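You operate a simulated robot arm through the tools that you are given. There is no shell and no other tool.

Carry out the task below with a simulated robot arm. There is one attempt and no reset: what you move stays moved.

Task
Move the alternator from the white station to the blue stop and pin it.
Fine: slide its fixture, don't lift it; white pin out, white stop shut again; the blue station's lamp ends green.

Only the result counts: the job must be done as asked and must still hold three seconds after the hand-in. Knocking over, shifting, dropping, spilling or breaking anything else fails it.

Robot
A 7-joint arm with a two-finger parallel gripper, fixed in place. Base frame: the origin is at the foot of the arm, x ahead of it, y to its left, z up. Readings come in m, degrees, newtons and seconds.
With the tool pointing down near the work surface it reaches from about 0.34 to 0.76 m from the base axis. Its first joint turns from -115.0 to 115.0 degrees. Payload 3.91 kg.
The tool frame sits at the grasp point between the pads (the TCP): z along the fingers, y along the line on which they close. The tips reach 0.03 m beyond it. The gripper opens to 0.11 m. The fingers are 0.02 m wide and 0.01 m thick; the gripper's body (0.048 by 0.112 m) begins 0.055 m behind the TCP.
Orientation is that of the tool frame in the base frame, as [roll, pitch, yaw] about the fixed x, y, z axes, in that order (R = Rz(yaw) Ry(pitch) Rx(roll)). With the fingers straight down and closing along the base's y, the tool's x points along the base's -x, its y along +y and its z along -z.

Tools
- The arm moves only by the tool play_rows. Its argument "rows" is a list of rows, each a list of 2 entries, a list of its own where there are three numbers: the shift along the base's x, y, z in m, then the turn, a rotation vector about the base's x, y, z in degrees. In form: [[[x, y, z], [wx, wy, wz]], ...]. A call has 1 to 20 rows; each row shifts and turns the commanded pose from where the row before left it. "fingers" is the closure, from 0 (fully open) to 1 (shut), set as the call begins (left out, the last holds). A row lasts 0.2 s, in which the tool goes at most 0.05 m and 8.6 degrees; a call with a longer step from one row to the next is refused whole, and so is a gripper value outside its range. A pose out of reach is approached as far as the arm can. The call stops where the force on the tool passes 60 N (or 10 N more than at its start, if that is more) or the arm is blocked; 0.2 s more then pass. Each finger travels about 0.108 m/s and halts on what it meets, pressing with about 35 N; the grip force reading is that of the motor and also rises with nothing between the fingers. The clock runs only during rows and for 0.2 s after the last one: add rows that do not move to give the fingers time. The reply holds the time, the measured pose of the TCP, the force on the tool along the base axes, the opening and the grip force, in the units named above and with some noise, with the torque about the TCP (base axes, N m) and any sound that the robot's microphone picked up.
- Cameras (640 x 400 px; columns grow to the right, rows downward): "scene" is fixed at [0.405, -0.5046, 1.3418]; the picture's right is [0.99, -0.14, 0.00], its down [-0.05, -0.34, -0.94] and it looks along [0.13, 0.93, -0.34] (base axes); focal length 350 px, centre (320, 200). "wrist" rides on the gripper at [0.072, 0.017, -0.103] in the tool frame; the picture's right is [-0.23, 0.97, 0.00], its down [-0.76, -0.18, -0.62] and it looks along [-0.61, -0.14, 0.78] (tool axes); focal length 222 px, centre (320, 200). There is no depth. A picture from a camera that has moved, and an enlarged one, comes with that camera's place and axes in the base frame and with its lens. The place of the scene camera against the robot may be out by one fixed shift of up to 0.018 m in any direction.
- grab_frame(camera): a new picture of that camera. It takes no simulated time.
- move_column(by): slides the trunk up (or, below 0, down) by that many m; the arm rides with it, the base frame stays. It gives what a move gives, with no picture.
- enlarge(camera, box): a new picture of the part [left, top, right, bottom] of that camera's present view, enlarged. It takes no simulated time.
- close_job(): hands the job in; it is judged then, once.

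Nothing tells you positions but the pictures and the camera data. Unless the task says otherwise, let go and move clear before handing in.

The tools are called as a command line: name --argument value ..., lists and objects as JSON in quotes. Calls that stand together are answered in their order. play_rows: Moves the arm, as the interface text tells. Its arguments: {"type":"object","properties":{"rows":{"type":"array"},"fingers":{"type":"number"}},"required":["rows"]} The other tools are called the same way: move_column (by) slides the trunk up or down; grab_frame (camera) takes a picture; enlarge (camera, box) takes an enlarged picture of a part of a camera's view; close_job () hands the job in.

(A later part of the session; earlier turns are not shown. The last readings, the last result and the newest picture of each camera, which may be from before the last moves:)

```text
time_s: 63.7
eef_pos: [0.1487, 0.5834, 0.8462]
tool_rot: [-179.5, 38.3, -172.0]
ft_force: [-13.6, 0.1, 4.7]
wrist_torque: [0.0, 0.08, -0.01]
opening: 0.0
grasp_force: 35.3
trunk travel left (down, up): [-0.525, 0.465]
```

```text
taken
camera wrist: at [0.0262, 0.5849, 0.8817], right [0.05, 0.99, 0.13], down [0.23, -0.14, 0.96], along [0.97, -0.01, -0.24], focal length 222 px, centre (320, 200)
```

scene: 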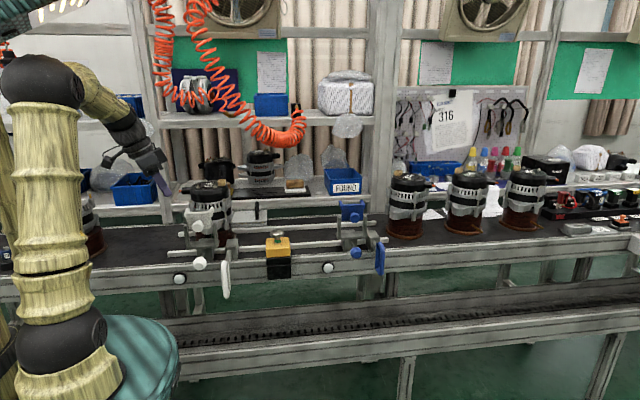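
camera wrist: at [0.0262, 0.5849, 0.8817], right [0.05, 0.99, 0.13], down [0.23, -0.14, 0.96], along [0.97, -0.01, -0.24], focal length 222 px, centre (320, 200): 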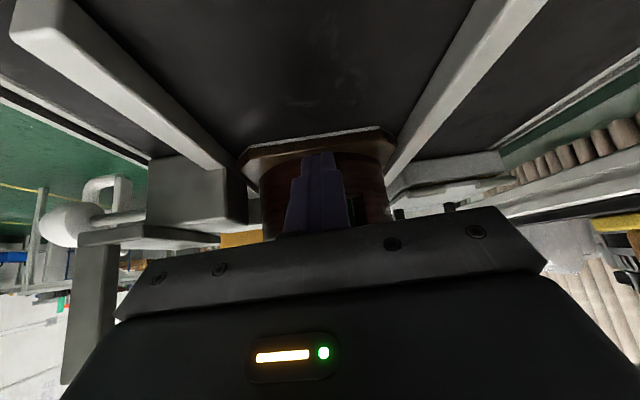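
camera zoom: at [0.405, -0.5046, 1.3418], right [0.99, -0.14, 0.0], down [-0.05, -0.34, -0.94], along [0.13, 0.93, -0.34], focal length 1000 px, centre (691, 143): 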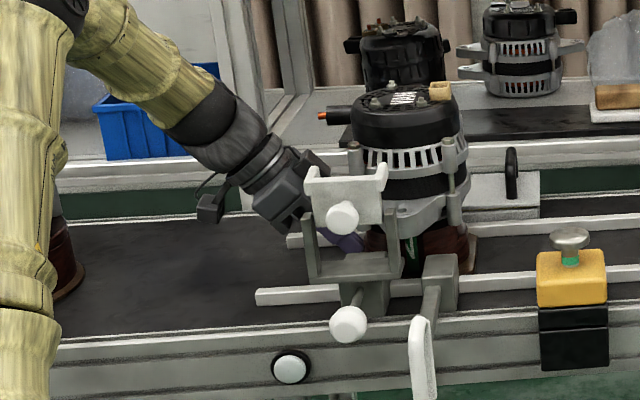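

The fixture slides with about 14 N. I'll keep pushing past the white station.

play_rows --rows '[[[0.015, 0, 0], [0, 0, 0]], [[0.015, 0, 0], [0, 0, 0]], [[0.015, 0, 0], [0, 0, 0]], [[0.015, 0, 0], [0, 0, 0]], [[0.015, 0, 0], [0, 0, 0]], [[0.015, 0, 0], [0, 0, 0]], [[0.015, 0, 0], [0, 0, 0]], [[0.015, 0, 0], [0, 0, 0]], [[0, 0, 0], [0, 0, 0]]]'

enlarge --camera "scene" --box '[140, 150, 340, 290]'

grab_frame --camera "wrist"

```text
time_s: 65.7
eef_pos: [0.2732, 0.5843, 0.8455]
tool_rot: [-179.2, 38.3, -172.1]
ft_force: [-5.3, -0.3, 0.0]
wrist_torque: [0.03, 0.08, 0.02]
opening: 0.0002
grasp_force: 35.6
trunk travel left (down, up): [-0.525, 0.465]
```

```text
2.86 times, centred on (240, 220) of scene
camera zoom: at [0.405, -0.5046, 1.3418], right [0.99, -0.14, 0.0], down [-0.05, -0.34, -0.94], along [0.13, 0.93, -0.34], focal length 1000 px, centre (549, 143)
```

zoom: 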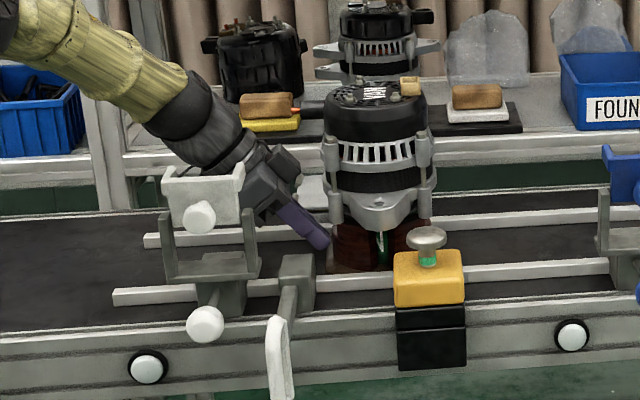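

```text
taken
camera wrist: at [0.1499, 0.5859, 0.8815], right [0.05, 0.99, 0.13], down [0.23, -0.14, 0.96], along [0.97, -0.02, -0.24], focal length 222 px, centre (320, 200)
```

wrist: 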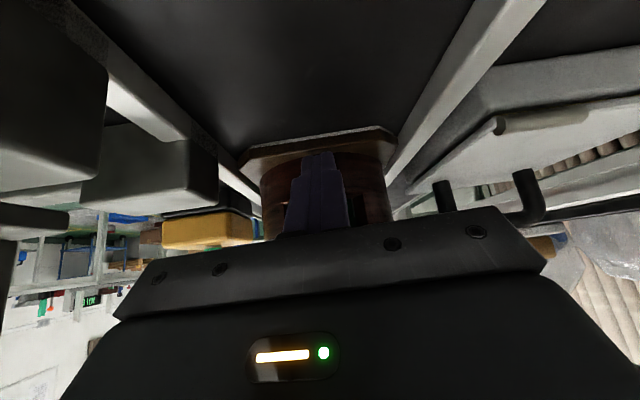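

Smooth so far; the alternator is now abreast of the yellow box. Continuing.

play_rows --rows '[[[0.015, 0, 0], [0, 0, 0]], [[0.015, 0, 0], [0, 0, 0]], [[0.015, 0, 0], [0, 0, 0]], [[0.015, 0, 0], [0, 0, 0]], [[0.015, 0, 0], [0, 0, 0]], [[0.015, 0, 0], [0, 0, 0]], [[0.015, 0, 0], [0, 0, 0]], [[0.015, 0, 0], [0, 0, 0]], [[0, 0, 0], [0, 0, 0]]]'

enlarge --camera "scene" --box '[210, 150, 410, 290]'

```text
time_s: 67.7
eef_pos: [0.3935, 0.5828, 0.8447]
tool_rot: [-179.3, 38.3, -172.1]
ft_force: [-1.0, 0.1, 1.8]
wrist_torque: [-0.01, -0.03, 0.04]
opening: 0.0
grasp_force: 34.8
trunk travel left (down, up): [-0.525, 0.465]
```

```text
2.86 times, centred on (310, 220) of scene
camera zoom: at [0.405, -0.5046, 1.3418], right [0.99, -0.14, 0.0], down [-0.05, -0.34, -0.94], along [0.13, 0.93, -0.34], focal length 1000 px, centre (349, 143)
```

zoom: 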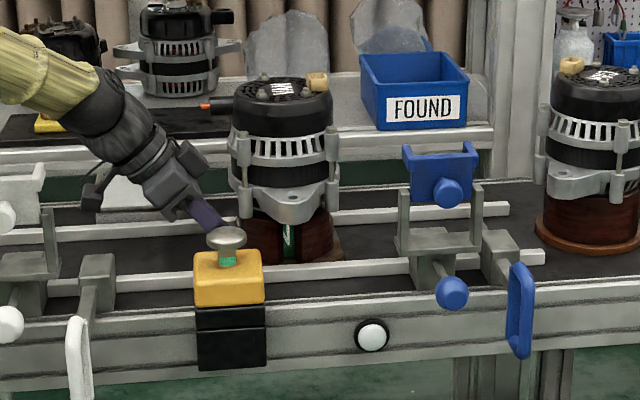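

The fixture is past the yellow box and nearing the blue station. Continuing more slowly.

play_rows --rows '[[[0.015, 0, 0], [0, 0, 0]], [[0.015, 0, 0], [0, 0, 0]], [[0.015, 0, 0], [0, 0, 0]], [[0.015, 0, 0], [0, 0, 0]], [[0.015, 0, 0], [0, 0, 0]], [[0.012, 0, 0], [0, 0, 0]], [[0, 0, 0], [0, 0, 0]]]'

enlarge --camera "scene" --box '[250, 160, 410, 290]'

grab_frame --camera "wrist"

```text
time_s: 69.3
eef_pos: [0.478, 0.5828, 0.846]
tool_rot: [-179.4, 38.3, -172.1]
ft_force: [-5.9, 0.8, -3.0]
wrist_torque: [-0.02, 0.17, -0.01]
opening: 0.0
grasp_force: 34.9
trunk travel left (down, up): [-0.525, 0.465]
```

```text
3.08 times, centred on (330, 225) of scene
camera zoom: at [0.405, -0.5046, 1.3418], right [0.99, -0.14, 0.0], down [-0.05, -0.34, -0.94], along [0.13, 0.93, -0.34], focal length 1077 px, centre (289, 123)
```

zoom: 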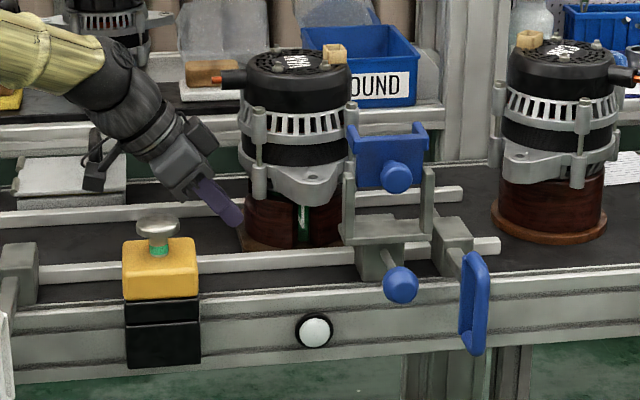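

```text
taken
camera wrist: at [0.3553, 0.5847, 0.8816], right [0.05, 0.99, 0.13], down [0.23, -0.14, 0.96], along [0.97, -0.02, -0.24], focal length 222 px, centre (320, 200)
```

wrist: 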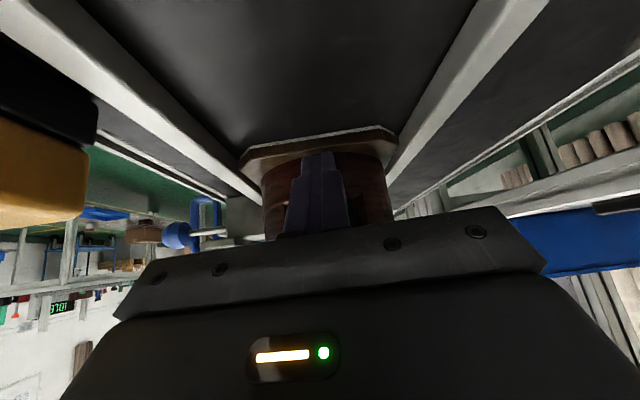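

About 7 cm remain to the blue stop. Smaller steps now.

play_rows --rows '[[[0.01, 0, 0], [0, 0, 0]], [[0.01, 0, 0], [0, 0, 0]], [[0.01, 0, 0], [0, 0, 0]], [[0.01, 0, 0], [0, 0, 0]], [[0.01, 0, 0], [0, 0, 0]], [[0.006, 0, 0], [0, 0, 0]], [[0, 0, 0], [0, 0, 0]]]'

enlarge --camera "scene" --box '[290, 170, 410, 290]'

```text
time_s: 70.9
eef_pos: [0.5338, 0.5833, 0.8469]
tool_rot: [-179.4, 38.4, -171.9]
ft_force: [-13.0, 0.8, 2.9]
wrist_torque: [-0.05, 0.09, -0.02]
opening: 0.0001
grasp_force: 35.1
trunk travel left (down, up): [-0.525, 0.465]
```

```text
3.33 times, centred on (350, 230) of scene
camera zoom: at [0.405, -0.5046, 1.3418], right [0.99, -0.14, 0.0], down [-0.05, -0.34, -0.94], along [0.13, 0.93, -0.34], focal length 1166 px, centre (220, 100)
```

zoom: 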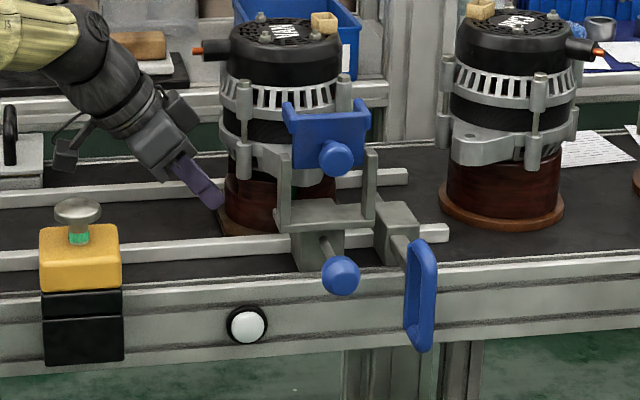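

Nearly there. I'll creep forward a few millimetres at a time until the fixture meets the blue stop.

play_rows --rows '[[[0.004, 0, 0], [0, 0, 0]], [[0.004, 0, 0], [0, 0, 0]], [[0.004, 0, 0], [0, 0, 0]], [[0, 0, 0], [0, 0, 0]]]'

enlarge --camera "scene" --box '[290, 170, 410, 290]'

```text
time_s: 71.9
eef_pos: [0.5462, 0.5823, 0.8459]
tool_rot: [-179.4, 38.5, -172.0]
ft_force: [-8.7, 0.3, 2.9]
wrist_torque: [-0.03, 0.07, 0.02]
opening: 0.0001
grasp_force: 34.6
trunk travel left (down, up): [-0.525, 0.465]
```

```text
3.33 times, centred on (350, 230) of scene
camera zoom: at [0.405, -0.5046, 1.3418], right [0.99, -0.14, 0.0], down [-0.05, -0.34, -0.94], along [0.13, 0.93, -0.34], focal length 1166 px, centre (220, 100)
```

zoom: 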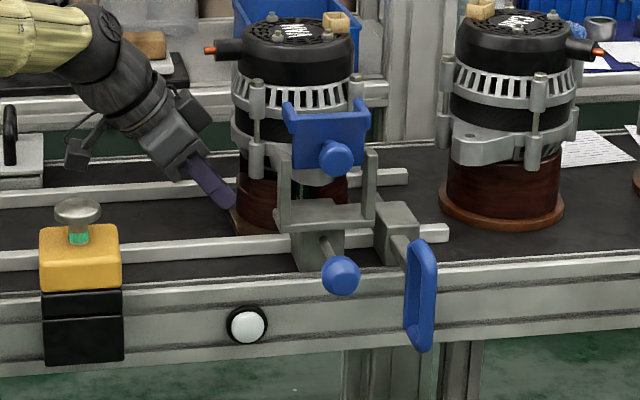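

Still sliding freely; a little further to go.

play_rows --rows '[[[0.003, 0, 0], [0, 0, 0]], [[0.003, 0, 0], [0, 0, 0]], [[0.003, 0, 0], [0, 0, 0]], [[0, 0, 0], [0, 0, 0]]]'

enlarge --camera "scene" --box '[290, 170, 410, 290]'

```text
time_s: 72.9
eef_pos: [0.5509, 0.5853, 0.8465]
tool_rot: [-179.6, 38.2, -171.8]
ft_force: [-24.8, -1.9, 1.1]
wrist_torque: [0.14, 0.41, -0.06]
opening: 0.0
grasp_force: 34.7
trunk travel left (down, up): [-0.525, 0.465]
```

```text
3.33 times, centred on (350, 230) of scene
camera zoom: at [0.405, -0.5046, 1.3418], right [0.99, -0.14, 0.0], down [-0.05, -0.34, -0.94], along [0.13, 0.93, -0.34], focal length 1166 px, centre (220, 100)
```

zoom: 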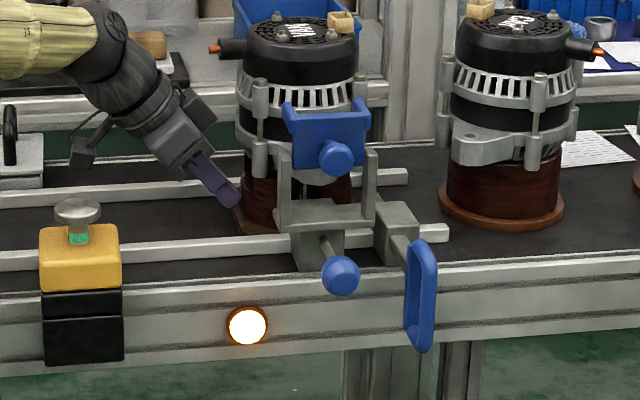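

The blue lamp has turned amber and the push force rose to 25 N: the fixture is against the blue stop. I'll retreat left, then up.

play_rows --rows '[[[-0.02, 0, 0], [0, 0, 0]], [[-0.03, 0, 0], [0, 0, 0]], [[-0.03, 0, 0.01], [0, 0, 0]], [[0, 0, 0.04], [0, 0, 0]], [[0, 0, 0.04], [0, 0, 0]], [[0, 0, 0.04], [0, 0, 0]], [[0, 0, 0.04], [0, 0, 0]], [[0, 0, 0.04], [0, 0, 0]], [[0, 0, 0.04], [0, 0, 0]], [[0, 0, 0], [0, 0, 0]]]'

grab_frame --camera "scene"

grab_frame --camera "wrist"

```text
time_s: 75.1
eef_pos: [0.4708, 0.5792, 1.0885]
tool_rot: [-179.2, 38.1, -172.0]
ft_force: [0.8, 0.8, -1.6]
wrist_torque: [-0.05, -0.04, -0.03]
opening: 0.0
grasp_force: 35.0
out of reach, approached as far as the arm can: row 9
trunk travel left (down, up): [-0.525, 0.465]
```

```text
taken
```

scene: 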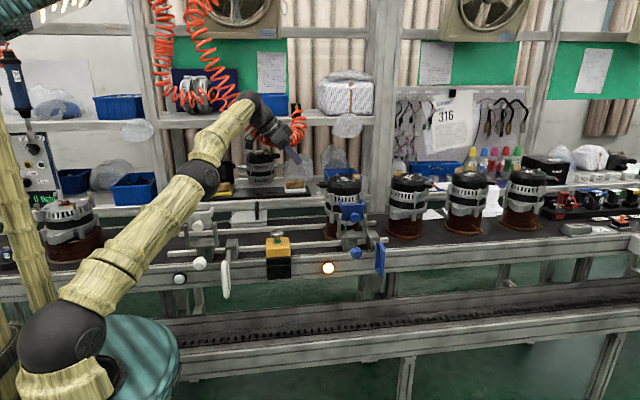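

```text
taken
camera wrist: at [0.3485, 0.581, 1.1246], right [0.05, 0.99, 0.13], down [0.24, -0.14, 0.96], along [0.97, -0.02, -0.24], focal length 222 px, centre (320, 200)
```

wrist: 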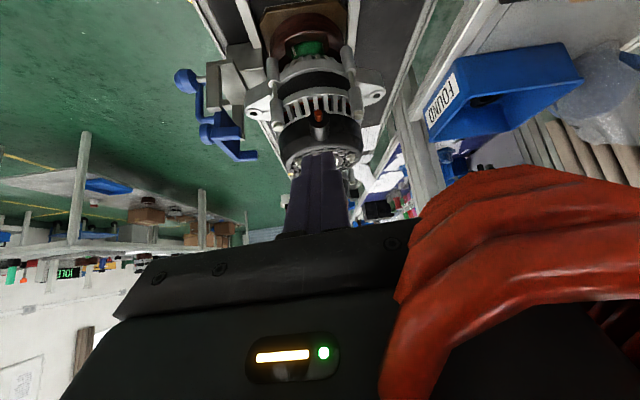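

The hand is close to the hanging orange hose on its far side. I'll move away from it toward -y first.

play_rows --rows '[[[0, -0.03, -0.01], [0, 0, 0]], [[0, -0.03, 0], [0, 0, 0]], [[0, -0.03, 0], [0, 0, 0]], [[0, -0.03, 0], [0, 0, 0]], [[0, 0, 0], [0, 0, 0]]]'

grab_frame --camera "wrist"

enlarge --camera "scene" --box '[140, 0, 320, 150]'

```text
time_s: 76.3
eef_pos: [0.5142, 0.5292, 1.1248]
tool_rot: [-179.3, 38.2, -172.1]
ft_force: [-0.3, 0.4, 0.1]
wrist_torque: [0.02, 0.01, -0.01]
opening: 0.0
grasp_force: 35.1
out of reach, approached as far as the arm can: row 1, 2, 3, 4
trunk travel left (down, up): [-0.525, 0.465]
```

```text
taken
camera wrist: at [0.3923, 0.5306, 1.1609], right [0.05, 0.99, 0.13], down [0.23, -0.14, 0.96], along [0.97, -0.02, -0.24], focal length 222 px, centre (320, 200)
```

wrist: 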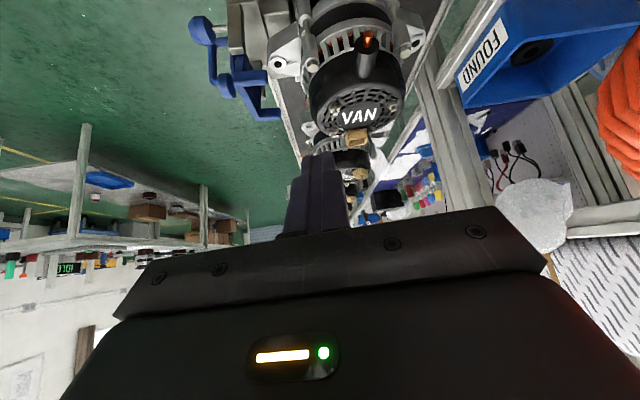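

```text
2.67 times, centred on (230, 75) of scene
camera zoom: at [0.405, -0.5046, 1.3418], right [0.99, -0.14, 0.0], down [-0.05, -0.34, -0.94], along [0.13, 0.93, -0.34], focal length 933 px, centre (560, 533)
```

zoom: 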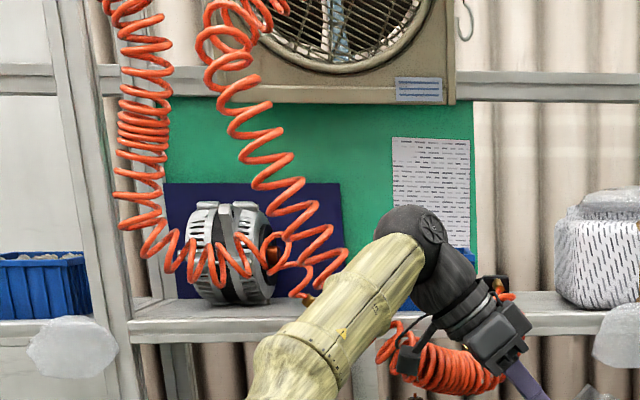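

With the trunk low, the arm is stretched to its limit up here. I'll bring the hand down and toward the base, where it has reach, away from the hose.

play_rows --rows '[[[0, -0.03, -0.03], [0, 0, 0]], [[0, -0.03, -0.03], [0, 0, 0]], [[0, 0, 0], [0, 0, 0]]]'

grab_frame --camera "scene"

```text
time_s: 77.1
eef_pos: [0.5515, 0.5221, 1.0977]
tool_rot: [-179.3, 38.2, -172.0]
ft_force: [0.0, -0.5, 0.0]
wrist_torque: [0.04, 0.01, 0.04]
opening: 0.0
grasp_force: 35.2
out of reach, approached as far as the arm can: row 1, 2
trunk travel left (down, up): [-0.525, 0.465]
```

```text
taken
```

scene: 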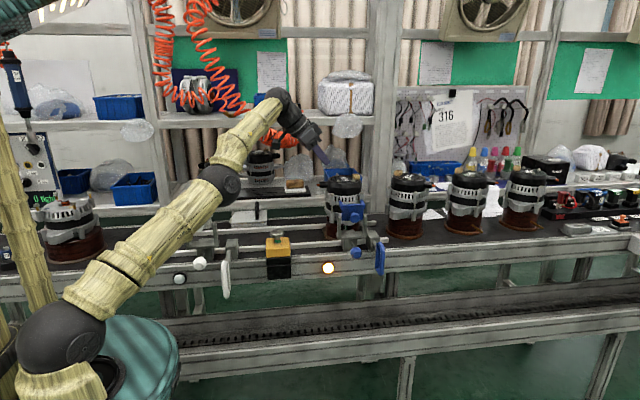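

The limit is in the wrist orientation, not the distance. I'll turn the hand so its lean points more away from the base, which should free it.

play_rows --rows '[[[0, 0, 0], [0, 0, 8]], [[0, 0, 0], [0, 0, 8]], [[0, 0, 0], [0, 0, 8]], [[0, 0, 0], [0, 0, 0]]]'

```text
time_s: 78.1
eef_pos: [0.5657, 0.5395, 1.1108]
tool_rot: [-179.3, 38.1, -148.1]
ft_force: [0.9, -0.1, -0.6]
wrist_torque: [0.0, -0.02, -0.01]
opening: 0.0
grasp_force: 34.7
out of reach, approached as far as the arm can: row 1, 2, 3
trunk travel left (down, up): [-0.525, 0.465]
```

The arm is stretched almost straight, and inward commands slide along the reach limit instead. I'll check whether it settles with a still row, then decide.

play_rows --rows '[[[0, 0, -0.02], [0, 0, 0]], [[0, 0, -0.02], [0, 0, 0]]]'

grab_frame --camera "wrist"

```text
time_s: 78.7
eef_pos: [0.5767, 0.5523, 1.0783]
tool_rot: [-179.4, 38.2, -148.0]
ft_force: [-1.1, -0.5, 0.3]
wrist_torque: [0.03, -0.01, -0.03]
opening: 0.0
grasp_force: 34.8
out of reach, approached as far as the arm can: row 1, 2
trunk travel left (down, up): [-0.525, 0.465]
```

```text
taken
camera wrist: at [0.464, 0.5031, 1.1143], right [-0.36, 0.92, 0.13], down [0.27, -0.03, 0.96], along [0.89, 0.38, -0.24], focal length 222 px, centre (320, 200)
```

wrist: 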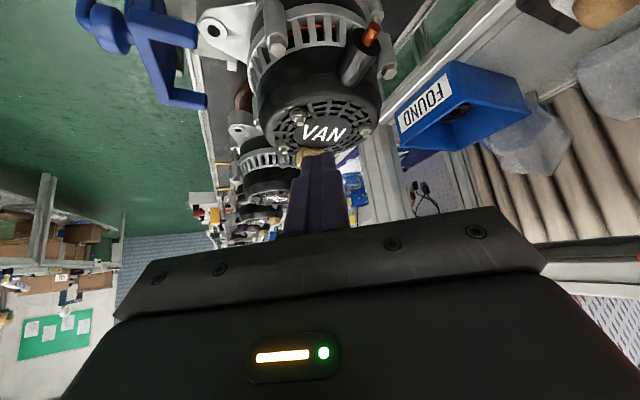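

The fingertip is now close above the alternator's top, so I'll raise the trunk a little for clearance before working the arm out of this stretched pose.

move_column --by 0.08

grab_frame --camera "scene"

```text
time_s: 79.9
eef_pos: [0.5771, 0.552, 1.1574]
tool_rot: [-179.4, 38.2, -148.0]
ft_force: [-0.4, 0.4, 0.0]
wrist_torque: [-0.02, -0.02, 0.0]
opening: 0.0003
grasp_force: 35.0
trunk travel left (down, up): [-0.605, 0.385]
```

```text
taken
```

scene: 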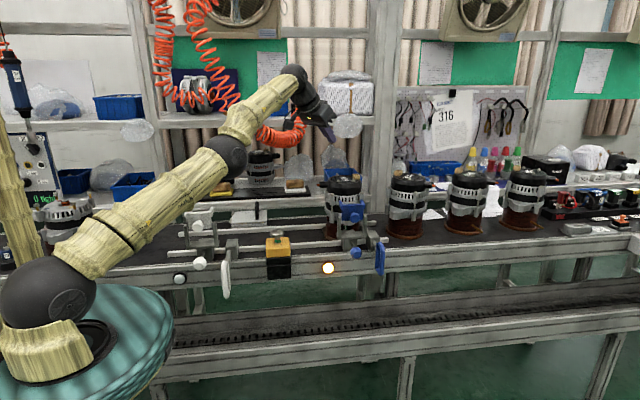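

The elbow now looks bent slightly the wrong way, which pins it against a limit. I'll try leaning the hand further outward in line with the arm, which should ease the wrist and let it come inward.

play_rows --rows '[[[0, 0, 0], [0, 0, 7]], [[0, 0, 0], [0, 0, 7]], [[0, 0, 0.005], [4, -4, 0]], [[0, 0, 0.005], [4, -4, 0]], [[0, 0, 0], [0, 0, 0]]]'

grab_frame --camera "scene"

```text
time_s: 81.1
eef_pos: [0.5989, 0.5773, 1.1848]
tool_rot: [-179.1, 49.4, -133.8]
ft_force: [0.2, 0.3, 0.2]
wrist_torque: [0.01, 0.06, 0.0]
opening: 0.0001
grasp_force: 35.1
out of reach, approached as far as the arm can: row 1, 3, 4
trunk travel left (down, up): [-0.605, 0.385]
```

```text
taken
```

scene: 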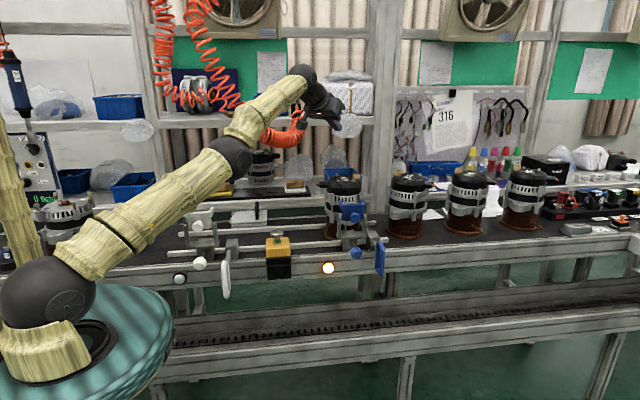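

Still held at the same distance. I'll test a small outward move to learn whether the elbow is exactly straight or past straight.

play_rows --rows '[[[0.013, 0.0123, 0.008], [0, 0, 0]], [[0, 0, 0], [0, 0, 0]]]'

```text
time_s: 81.7
eef_pos: [0.6002, 0.5765, 1.1852]
tool_rot: [-179.1, 49.5, -133.9]
ft_force: [-0.9, -0.6, 0.7]
wrist_torque: [0.03, -0.02, 0.01]
opening: 0.0
grasp_force: 34.8
out of reach, approached as far as the arm can: row 1
trunk travel left (down, up): [-0.605, 0.385]
```

No outward travel, so the elbow is fully extended. Now I'll try straight inward steps along the arm's own line.

play_rows --rows '[[[-0.026, -0.0247, -0.0164], [0, 0, 0]], [[-0.026, -0.0247, -0.0164], [0, 0, 0]], [[-0.026, -0.0247, -0.0164], [0, 0, 0]], [[0, 0, 0], [0, 0, 0]]]'

```text
time_s: 82.7
eef_pos: [0.5983, 0.5765, 1.1871]
tool_rot: [-179.1, 49.4, -133.8]
ft_force: [0.5, -0.8, 0.7]
wrist_torque: [-0.06, -0.02, 0.02]
opening: 0.0
grasp_force: 35.1
out of reach, approached as far as the arm can: row 1, 2, 3
trunk travel left (down, up): [-0.605, 0.385]
```

The elbow is stuck straight and only sideways motion works. I'll swing the arm about its base to the free space in front of the bench (right-hand side), where I can lower it and get the elbow to bend again.

play_rows --rows '[[[0.0293, -0.0321, 0], [0, 0, -3]], [[0.0276, -0.0336, 0], [0, 0, -3]], [[0.0259, -0.035, 0], [0, 0, -3]], [[0.0239, -0.0363, 0], [0, 0, -3]], [[0.022, -0.0375, 0], [0, 0, -3]], [[0.0201, -0.0386, 0], [0, 0, -3]], [[0.018, -0.0396, 0], [0, 0, -3]], [[0.0159, -0.0405, 0], [0, 0, -3]], [[0, 0, 0], [0, 0, 0]]]'

grab_frame --camera "scene"

```text
time_s: 84.7
eef_pos: [0.792, 0.2883, 1.1915]
tool_rot: [-179.1, 49.4, -157.7]
ft_force: [0.8, -0.1, -0.2]
wrist_torque: [-0.03, -0.01, 0.03]
opening: 0.0
grasp_force: 35.0
out of reach, approached as far as the arm can: row 2, 5, 8
trunk travel left (down, up): [-0.605, 0.385]
```

```text
taken
```

scene: 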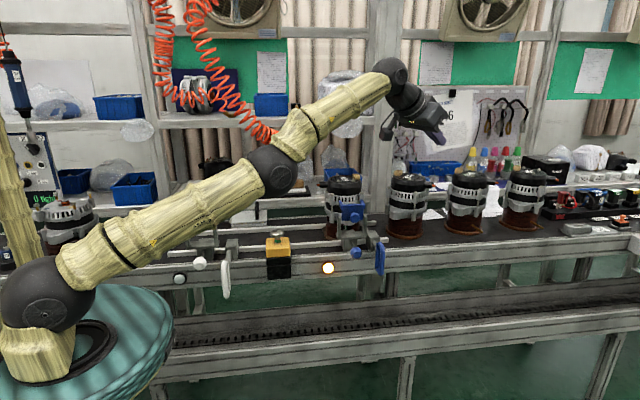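

The arm is now in open space in front of the bench. I'll lower it in small steps to make the elbow bend.

play_rows --rows '[[[0, 0, -0.03], [0, 0, 0]], [[0, 0, -0.03], [0, 0, 0]], [[0, 0, -0.03], [0, 0, 0]], [[0, 0, -0.03], [0, 0, 0]], [[0, 0, 0], [0, 0, 0]]]'

grab_frame --camera "scene"

```text
time_s: 85.9
eef_pos: [0.8301, 0.3047, 1.0873]
tool_rot: [-179.1, 49.5, -157.8]
ft_force: [-0.2, -0.2, 0.2]
wrist_torque: [-0.02, 0.0, 0.0]
opening: 0.0
grasp_force: 34.8
out of reach, approached as far as the arm can: row 1, 2, 3, 4
trunk travel left (down, up): [-0.605, 0.385]
```

```text
taken
```

scene: 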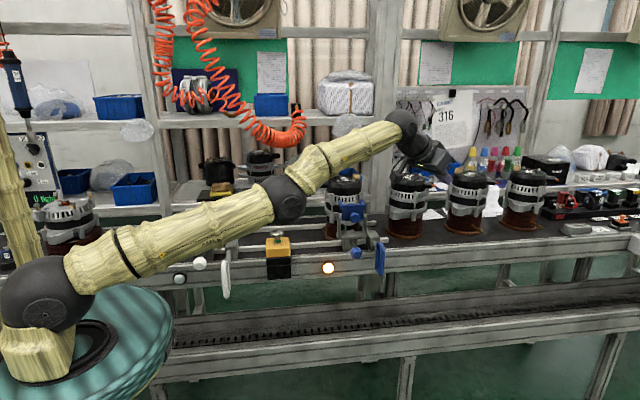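

The elbow still looks bent about 10° the wrong way. I'll stretch outward while going down so it passes through straight to the right side, then pull inward.

play_rows --rows '[[[0.03, 0.01, 0.008], [0, 0, 0]], [[0.026, 0.009, -0.0235], [0, 0, 0]], [[0.026, 0.009, -0.0235], [0, 0, 0]], [[0.026, 0.009, -0.0235], [0, 0, 0]], [[-0.02, -0.007, -0.03], [0, 0, 0]], [[-0.02, -0.007, -0.03], [0, 0, 0]], [[-0.03, -0.01, 0], [0, 0, 0]], [[0, 0, 0], [0, 0, 0]]]'

grab_frame --camera "scene"

```text
time_s: 87.7
eef_pos: [0.8564, 0.3105, 0.9505]
tool_rot: [-179.1, 49.5, -157.8]
ft_force: [0.2, 0.4, -0.9]
wrist_torque: [0.0, 0.02, 0.01]
opening: 0.0
grasp_force: 34.7
out of reach, approached as far as the arm can: row 1, 2, 3, 4, 5, 6, 7
trunk travel left (down, up): [-0.605, 0.385]
```

```text
taken
```

scene: 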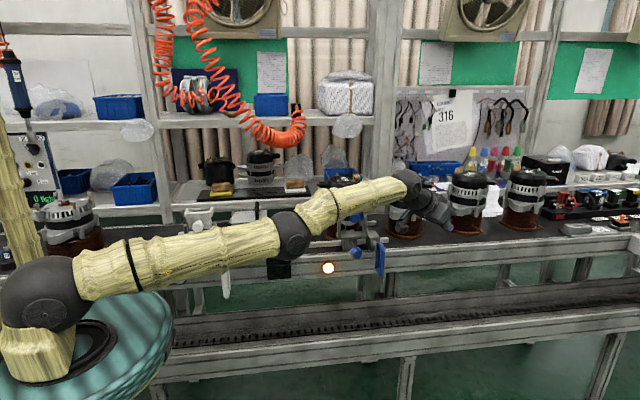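

I'll do the stretch-and-lower part by itself and look at the elbow.

play_rows --rows '[[[0.03, 0.01, 0.003], [0, 0, 0]], [[0.03, 0.01, 0.003], [0, 0, 0]], [[0.02, 0.007, -0.02], [0, 0, 0]], [[0, 0, 0], [0, 0, 0]]]'

grab_frame --camera "scene"

```text
time_s: 88.7
eef_pos: [0.8601, 0.3103, 0.9291]
tool_rot: [-179.1, 49.4, -157.7]
ft_force: [0.1, -0.1, -0.7]
wrist_torque: [0.0, -0.03, -0.02]
opening: 0.0
grasp_force: 34.9
out of reach, approached as far as the arm can: row 1, 2, 3
trunk travel left (down, up): [-0.605, 0.385]
```

```text
taken
```

scene: 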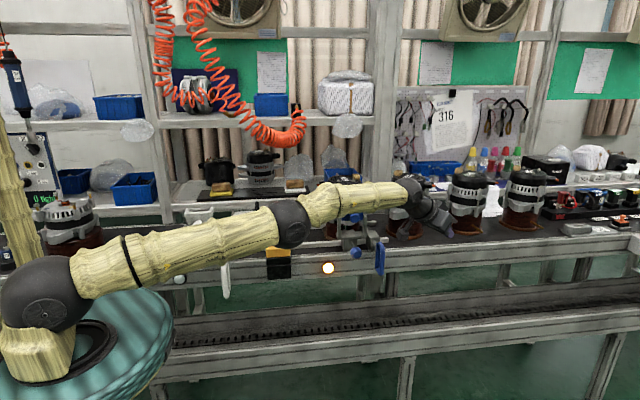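

The elbow is now straight to slightly up, the right way round. I'll draw it inward gently while lowering.

play_rows --rows '[[[-0.004, -0.001, -0.03], [0, 0, 0]], [[-0.02, -0.007, -0.02], [0, 0, 0]], [[-0.02, -0.007, 0], [0, 0, 0]], [[0, 0, 0], [0, 0, 0]]]'

grab_frame --camera "scene"

```text
time_s: 89.7
eef_pos: [0.8195, 0.2965, 0.8814]
tool_rot: [-179.1, 49.5, -157.9]
ft_force: [0.3, 0.4, 0.0]
wrist_torque: [0.0, -0.02, 0.0]
opening: 0.0002
grasp_force: 34.9
trunk travel left (down, up): [-0.605, 0.385]
```

```text
taken
```

scene: 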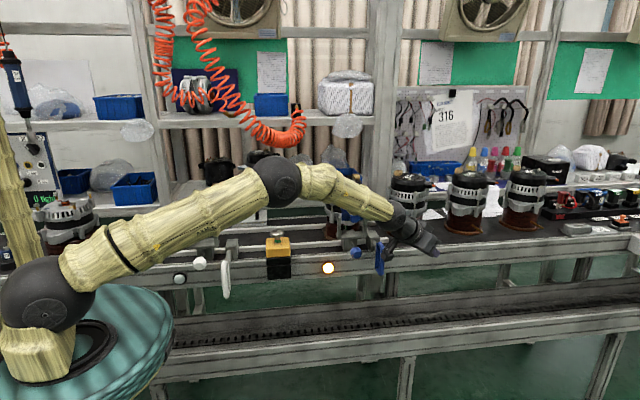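

The elbow is bent properly again and the arm tracks exactly. Now I'll turn the hand to face the blue pin (lean toward +y) while moving to in front of it.

play_rows --rows '[[[-0.021, -0.004, 0.0077], [0, 0, 7.5]], [[-0.021, -0.004, 0.0077], [0, 0, 7.5]], [[-0.021, -0.004, 0.0077], [0, 0, 7.5]], [[-0.021, -0.004, 0.0077], [0, 0, 7.5]], [[-0.021, -0.004, 0.0077], [0, 0, 7.5]], [[-0.021, -0.004, 0.0077], [0, 0, 7.5]], [[-0.021, -0.004, 0.0077], [0, 0, 7.5]], [[-0.021, -0.004, 0.0077], [0, 0, 7.5]], [[-0.0205, -0.004, 0.0077], [0, 0, 7.9]], [[0, 0, 0], [0, 0, 0]]]' --fingers 0.5

grab_frame --camera "wrist"

grab_frame --camera "scene"

```text
time_s: 91.9
eef_pos: [0.6264, 0.2581, 0.9528]
tool_rot: [-179.1, 49.4, -89.7]
ft_force: [0.5, 0.5, -0.1]
wrist_torque: [0.0, 0.01, 0.0]
opening: 0.0553
grasp_force: 0.0
trunk travel left (down, up): [-0.605, 0.385]
```

```text
taken
camera wrist: at [0.6084, 0.1332, 0.9646], right [-0.97, 0.16, 0.16], down [0.17, 0.02, 0.99], along [0.15, 0.99, -0.04], focal length 222 px, centre (320, 200)
```

wrist: 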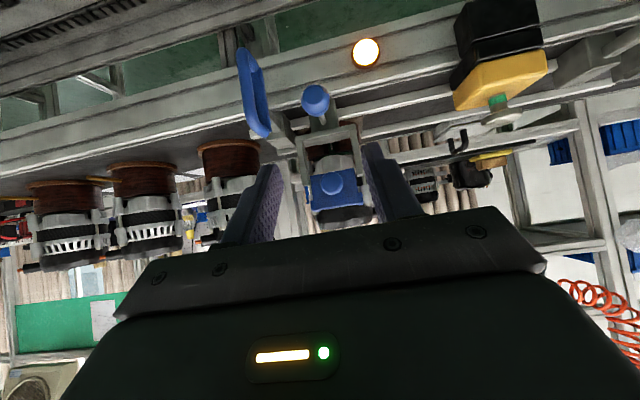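

```text
taken
```

scene: 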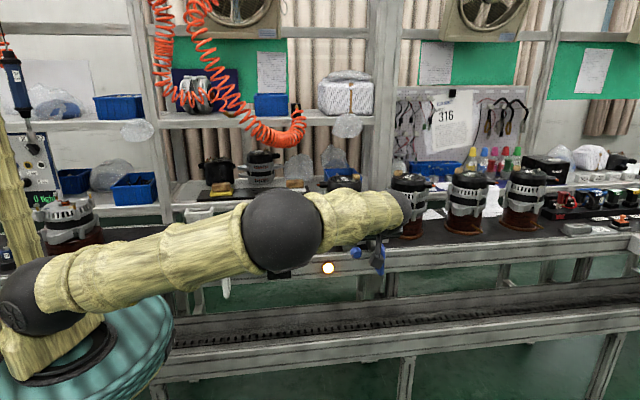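

The blue pin knob reads about (0.633, 0.394, 0.832), drawn out. Moving to the pre-grasp in front of it.

play_rows --rows '[[[0.0017, 0.0206, -0.0185], [0, 0, 0]], [[0.0017, 0.0206, -0.0185], [0, 0, 0]], [[0.0017, 0.0206, -0.0185], [0, 0, 0]], [[0.0017, 0.0206, -0.0185], [0, 0, 0]], [[0, 0, 0], [0, 0, 0]]]'

grab_frame --camera "wrist"

```text
time_s: 93.1
eef_pos: [0.6345, 0.3422, 0.8777]
tool_rot: [-179.1, 49.5, -89.9]
ft_force: [-0.1, 0.5, -1.1]
wrist_torque: [0.0, -0.03, -0.01]
opening: 0.055
grasp_force: 0.1
trunk travel left (down, up): [-0.605, 0.385]
```

```text
taken
camera wrist: at [0.6153, 0.2166, 0.8898], right [-0.97, 0.16, 0.16], down [0.17, 0.02, 0.99], along [0.15, 0.99, -0.04], focal length 222 px, centre (320, 200)
```

wrist: 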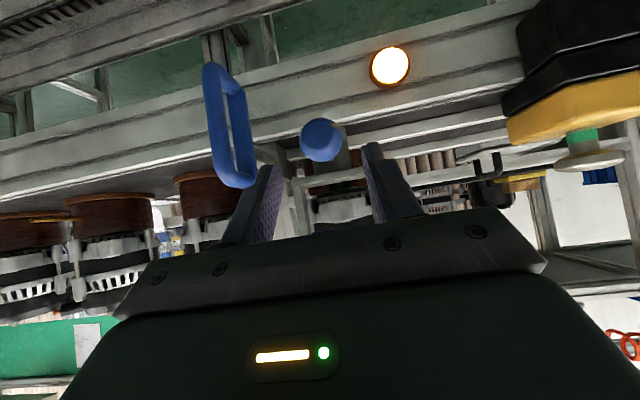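

Well aligned (knob at 0.633, z 0.835). Advancing around the knob.

play_rows --rows '[[[-0.0003, 0.011, -0.0092], [0, 0, 0]], [[-0.0003, 0.011, -0.0092], [0, 0, 0]], [[-0.0003, 0.011, -0.0092], [0, 0, 0]], [[0, 0.0105, -0.009], [0, 0, 0]], [[0, 0, 0], [0, 0, 0]]]'

grab_frame --camera "wrist"

```text
time_s: 94.3
eef_pos: [0.6349, 0.3853, 0.8421]
tool_rot: [-179.0, 49.6, -89.9]
ft_force: [0.0, 0.4, -0.6]
wrist_torque: [-0.01, -0.03, -0.02]
opening: 0.0551
grasp_force: 0.0
trunk travel left (down, up): [-0.605, 0.385]
```

```text
taken
camera wrist: at [0.6154, 0.2608, 0.8541], right [-0.97, 0.16, 0.16], down [0.17, 0.02, 0.99], along [0.15, 0.99, -0.04], focal length 222 px, centre (320, 200)
```

wrist: 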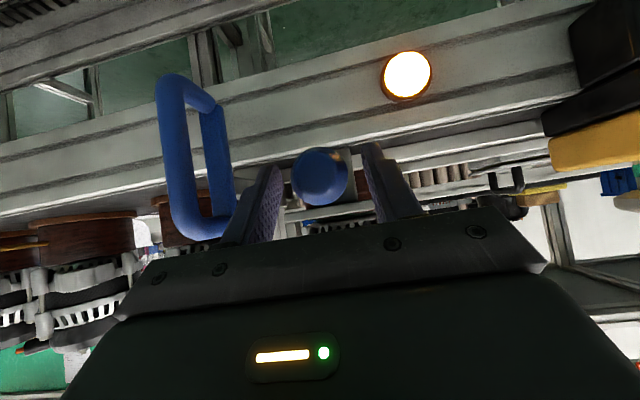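

The knob is between the pads. Closing, then pushing the pin in along +y.

play_rows --rows '[[[0, 0, 0], [0, 0, 0]], [[0, 0, 0], [0, 0, 0]], [[0, 0, 0], [0, 0, 0]], [[0, 0, 0], [0, 0, 0]]]' --fingers 1

```text
time_s: 95.3
eef_pos: [0.6348, 0.3859, 0.842]
tool_rot: [-179.0, 49.5, -89.8]
ft_force: [1.4, 0.3, -0.5]
wrist_torque: [0.02, -0.01, -0.02]
opening: 0.034
grasp_force: 45.2
trunk travel left (down, up): [-0.605, 0.385]
```

Gripped (34 mm) with no side load. Pushing the pin in step by step.

play_rows --rows '[[[0, 0.006, 0], [0, 0, 0]], [[0, 0.006, 0], [0, 0, 0]], [[0, 0.006, 0], [0, 0, 0]], [[0, 0.005, 0], [0, 0, 0]], [[0, 0.004, 0], [0, 0, 0]], [[0, 0, 0], [0, 0, 0]]]'

grab_frame --camera "wrist"

```text
time_s: 96.7
eef_pos: [0.6341, 0.4126, 0.842]
tool_rot: [-179.0, 49.6, -90.1]
ft_force: [8.6, -0.8, 11.0]
wrist_torque: [0.16, -0.16, -0.06]
opening: 0.0343
grasp_force: 45.1
trunk travel left (down, up): [-0.605, 0.385]
```

```text
taken
camera wrist: at [0.6153, 0.2872, 0.8537], right [-0.97, 0.16, 0.16], down [0.17, 0.02, 0.99], along [0.15, 0.99, -0.04], focal length 222 px, centre (320, 200)
```

wrist: 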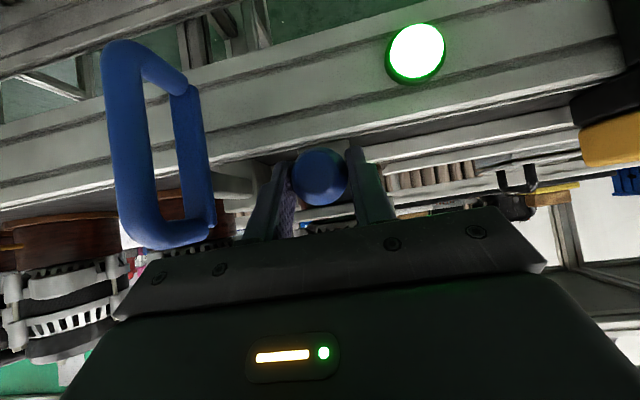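

The blue lamp is green: the pin has gone in. I'll press the last few millimetres home.

play_rows --rows '[[[0, 0.003, 0], [0, 0, 0]], [[0, 0.002, 0], [0, 0, 0]], [[0, 0, 0], [0, 0, 0]]]'

```text
time_s: 97.5
eef_pos: [0.6337, 0.4146, 0.8419]
tool_rot: [-179.0, 49.5, -90.0]
ft_force: [6.5, -11.6, 12.7]
wrist_torque: [-0.03, 0.0, -0.12]
opening: 0.0343
grasp_force: 44.9
trunk travel left (down, up): [-0.605, 0.385]
```

The pin is fully home against its end. Releasing and backing straight out.

play_rows --rows '[[[0, -0.001, 0], [0, 0, 0]], [[0, 0, 0], [0, 0, 0]], [[0, 0, 0], [0, 0, 0]], [[0, -0.012, 0.0103], [0, 0, 0]], [[0, -0.015, 0.013], [0, 0, 0]], [[0, -0.02, 0.017], [0, 0, 0]], [[0, -0.025, 0.02], [0, 0, 0]], [[0, -0.03, 0.02], [0, 0, 0]], [[0, 0, 0], [0, 0, 0]]]' --fingers 0.5

grab_frame --camera "wrist"

grab_frame --camera "scene"

```text
time_s: 99.5
eef_pos: [0.6359, 0.3143, 0.9221]
tool_rot: [-179.1, 49.6, -90.0]
ft_force: [0.3, -0.6, 0.0]
wrist_torque: [0.0, -0.03, 0.0]
opening: 0.0547
grasp_force: 0.1
trunk travel left (down, up): [-0.605, 0.385]
```

```text
taken
camera wrist: at [0.6158, 0.1889, 0.9337], right [-0.97, 0.16, 0.16], down [0.17, 0.02, 0.99], along [0.15, 0.99, -0.04], focal length 222 px, centre (320, 200)
```

wrist: 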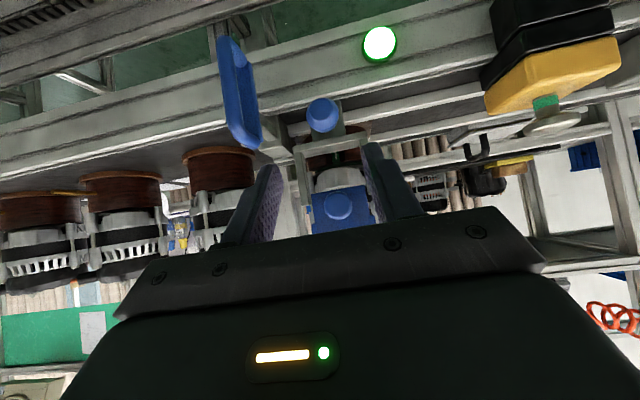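

```text
taken
```

scene: 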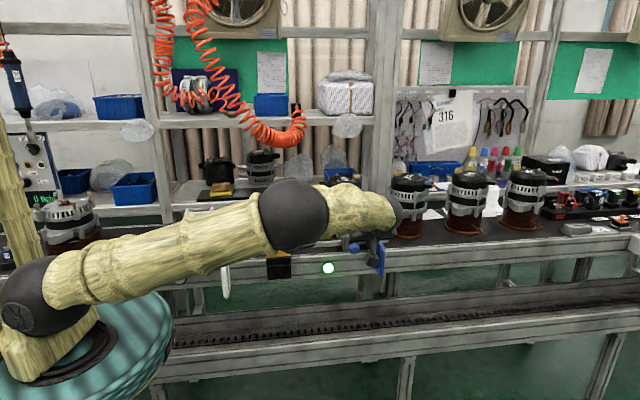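

The blue pin is in, lamp green. Remaining: shut the white stop. I'll raise the trunk back to its starting height first, where that handle was easy to reach.

move_column --by 0.12

```text
time_s: 101.0
eef_pos: [0.6353, 0.3142, 1.0413]
tool_rot: [-179.1, 49.5, -89.8]
ft_force: [0.0, 0.1, -0.3]
wrist_torque: [-0.03, 0.03, 0.01]
opening: 0.0551
grasp_force: 0.0
trunk travel left (down, up): [-0.725, 0.265]
```

Now moving back over to the white handle, reducing the tilt to 16° on the way.

play_rows --rows '[[[-0.037, 0, 0.005], [-7, 0, 0]], [[-0.037, 0, 0.005], [-7, 0, 0]], [[-0.037, 0, 0], [-7, 0, 0]], [[-0.037, 0, 0], [-7, 0, 0]], [[-0.037, 0, 0], [-5.5, 0, 0]], [[-0.037, 0, 0], [0, 0, 0]], [[-0.037, 0, 0], [0, 0, 0]], [[-0.037, 0, 0], [0, 0, 0]], [[-0.037, 0, 0], [0, 0, 0]], [[-0.037, 0, 0], [0, 0, 0]], [[0, 0, 0], [0, 0, 0]]]'

grab_frame --camera "wrist"

grab_frame --camera "scene"

```text
time_s: 103.4
eef_pos: [0.2656, 0.3135, 1.0528]
tool_rot: [-179.1, 16.0, -90.0]
ft_force: [-0.4, 0.3, 0.2]
wrist_torque: [-0.02, -0.02, 0.01]
opening: 0.055
grasp_force: 0.0
trunk travel left (down, up): [-0.725, 0.265]
```

```text
taken
camera wrist: at [0.2465, 0.2154, 1.1309], right [-0.97, 0.22, 0.05], down [0.17, 0.56, 0.81], along [0.15, 0.8, -0.58], focal length 222 px, centre (320, 200)
```

wrist: 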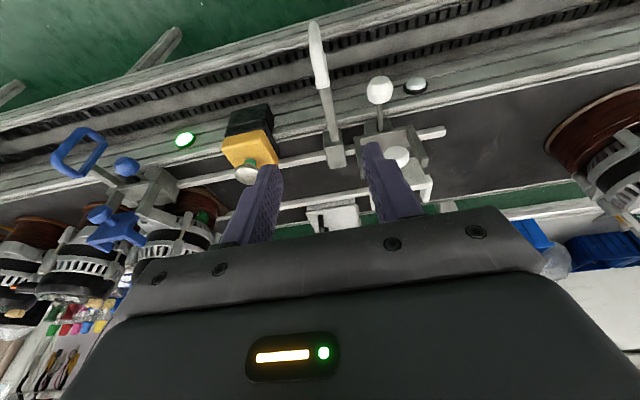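

```text
taken
```

scene: 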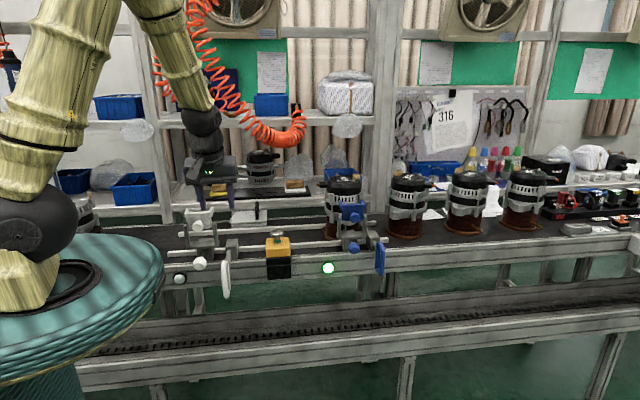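

The blue lamp stays green. The white handle is below; I'll descend to it in stages at its last grip position (0.263, 0.315, 0.825).

play_rows --rows '[[[-0.0015, 0.001, -0.04], [0, 0, 0]], [[-0.0015, 0.0005, -0.04], [0, 0, 0]], [[0, 0, -0.04], [0, 0, 0]], [[0, 0, 0], [0, 0, 0]]]'

grab_frame --camera "wrist"

```text
time_s: 104.4
eef_pos: [0.261, 0.3154, 0.93]
tool_rot: [-179.0, 16.0, -89.9]
ft_force: [0.0, 0.3, 1.0]
wrist_torque: [0.03, 0.02, 0.0]
opening: 0.0549
grasp_force: 0.1
trunk travel left (down, up): [-0.725, 0.265]
```

```text
taken
camera wrist: at [0.2425, 0.217, 1.0092], right [-0.97, 0.22, 0.05], down [0.17, 0.56, 0.81], along [0.15, 0.8, -0.58], focal length 222 px, centre (320, 200)
```

wrist: 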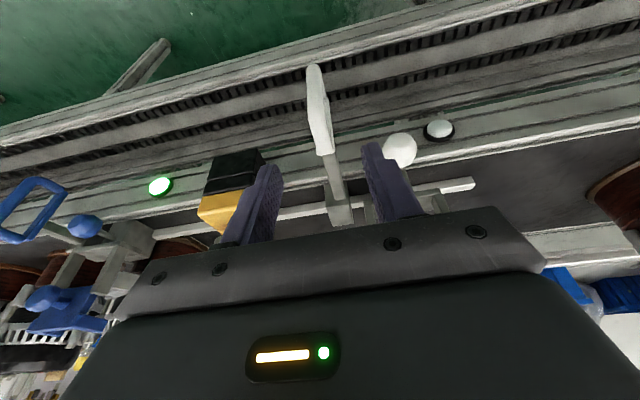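

Aligned with the handle. Descending around it and closing.

play_rows --rows '[[[0.001, 0, -0.026], [0, 0, 0]], [[0, 0, -0.026], [0, 0, 0]], [[0, 0, -0.026], [0, 0, 0]], [[0, 0, -0.026], [0, 0, 0]], [[0, 0, 0], [0, 0, 0]]]'

play_rows --rows '[[[0, 0, 0], [0, 0, 0]], [[0, 0, 0], [0, 0, 0]], [[0, 0, 0], [0, 0, 0]], [[0, 0, 0], [0, 0, 0]]]' --fingers 1

grab_frame --camera "wrist"

```text
time_s: 105.6
eef_pos: [0.2626, 0.3157, 0.8281]
tool_rot: [-179.1, 16.0, -89.9]
ft_force: [-0.4, -0.3, 0.2]
wrist_torque: [0.0, 0.01, -0.01]
opening: 0.055
grasp_force: 0.0
trunk travel left (down, up): [-0.725, 0.265]
```

```text
time_s: 106.6
eef_pos: [0.2622, 0.3149, 0.8277]
tool_rot: [-179.2, 16.0, -89.9]
ft_force: [-6.3, 0.9, -3.9]
wrist_torque: [0.51, 2.02, -0.02]
opening: 0.0139
grasp_force: 44.7
trunk travel left (down, up): [-0.725, 0.265]
```

```text
taken
camera wrist: at [0.2434, 0.2178, 0.9069], right [-0.97, 0.22, 0.05], down [0.17, 0.56, 0.81], along [0.15, 0.8, -0.58], focal length 222 px, centre (320, 200)
```

wrist: 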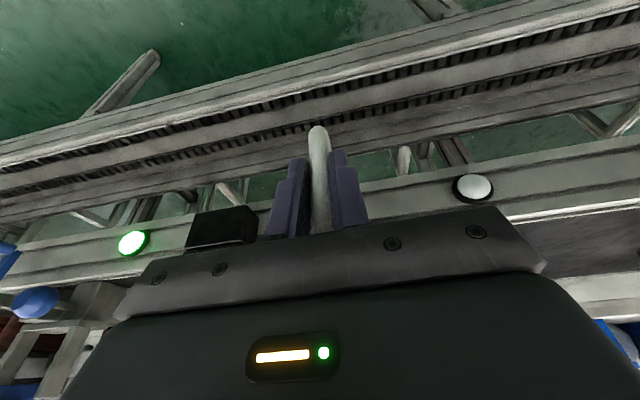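

Gripped again. I'll correct a 1° twist and push the stop back in along +y.

play_rows --rows '[[[0, 0, 0], [0, 0.9, 0.25]], [[0, 0.008, 0], [0, 0, 0]], [[0, 0.008, 0], [0, 0, 0]], [[0, 0.008, 0], [0, 0, 0]], [[0, 0.008, 0], [0, 0, 0]], [[0, 0, 0], [0, 0, 0]]]'

```text
time_s: 108.0
eef_pos: [0.2632, 0.3467, 0.8264]
tool_rot: [179.9, 15.8, -90.0]
ft_force: [-7.2, -0.5, -8.7]
wrist_torque: [-0.96, -0.21, 0.03]
opening: 0.0141
grasp_force: 45.0
trunk travel left (down, up): [-0.725, 0.265]
```

The stop slides in smoothly (32 mm so far). Pushing the remaining distance in smaller steps.

play_rows --rows '[[[0, 0.006, -0.001], [0, 0, 0]], [[0, 0.006, 0], [0, 0, 0]], [[0, 0.004, 0], [0, 0, 0]], [[0, 0.002, 0], [0, 0, 0]], [[0, 0, 0], [0, 0, 0]]]'

grab_frame --camera "wrist"

```text
time_s: 109.2
eef_pos: [0.2632, 0.3652, 0.8272]
tool_rot: [-180.0, 16.1, -89.9]
ft_force: [-5.6, -1.7, 4.2]
wrist_torque: [-0.43, 0.08, -0.01]
opening: 0.0136
grasp_force: 45.3
trunk travel left (down, up): [-0.725, 0.265]
```

```text
taken
camera wrist: at [0.2449, 0.2675, 0.9069], right [-0.97, 0.22, 0.06], down [0.18, 0.56, 0.81], along [0.14, 0.8, -0.58], focal length 222 px, centre (320, 200)
```

wrist: 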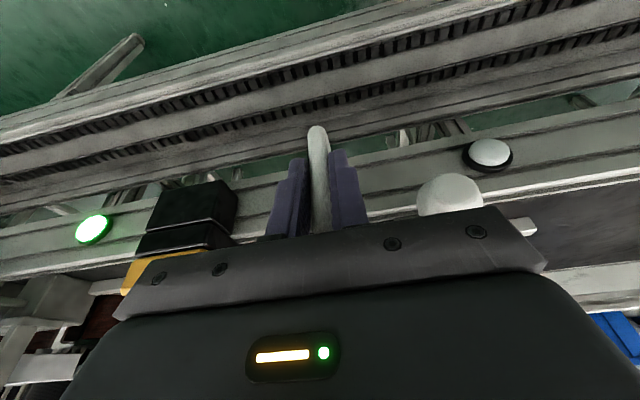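

Back at the original shut position (y 0.365). A final nudge to confirm it is against its end.

play_rows --rows '[[[0, 0.003, 0], [0, 0, 0]], [[0, 0.002, 0], [0, 0, 0]], [[0, 0, 0], [0, 0, 0]]]'

```text
time_s: 110.0
eef_pos: [0.2617, 0.3665, 0.8263]
tool_rot: [179.9, 15.8, -90.0]
ft_force: [-5.0, -24.7, 15.1]
wrist_torque: [-0.65, -0.37, 0.1]
opening: 0.0135
grasp_force: 44.7
trunk travel left (down, up): [-0.725, 0.265]
```

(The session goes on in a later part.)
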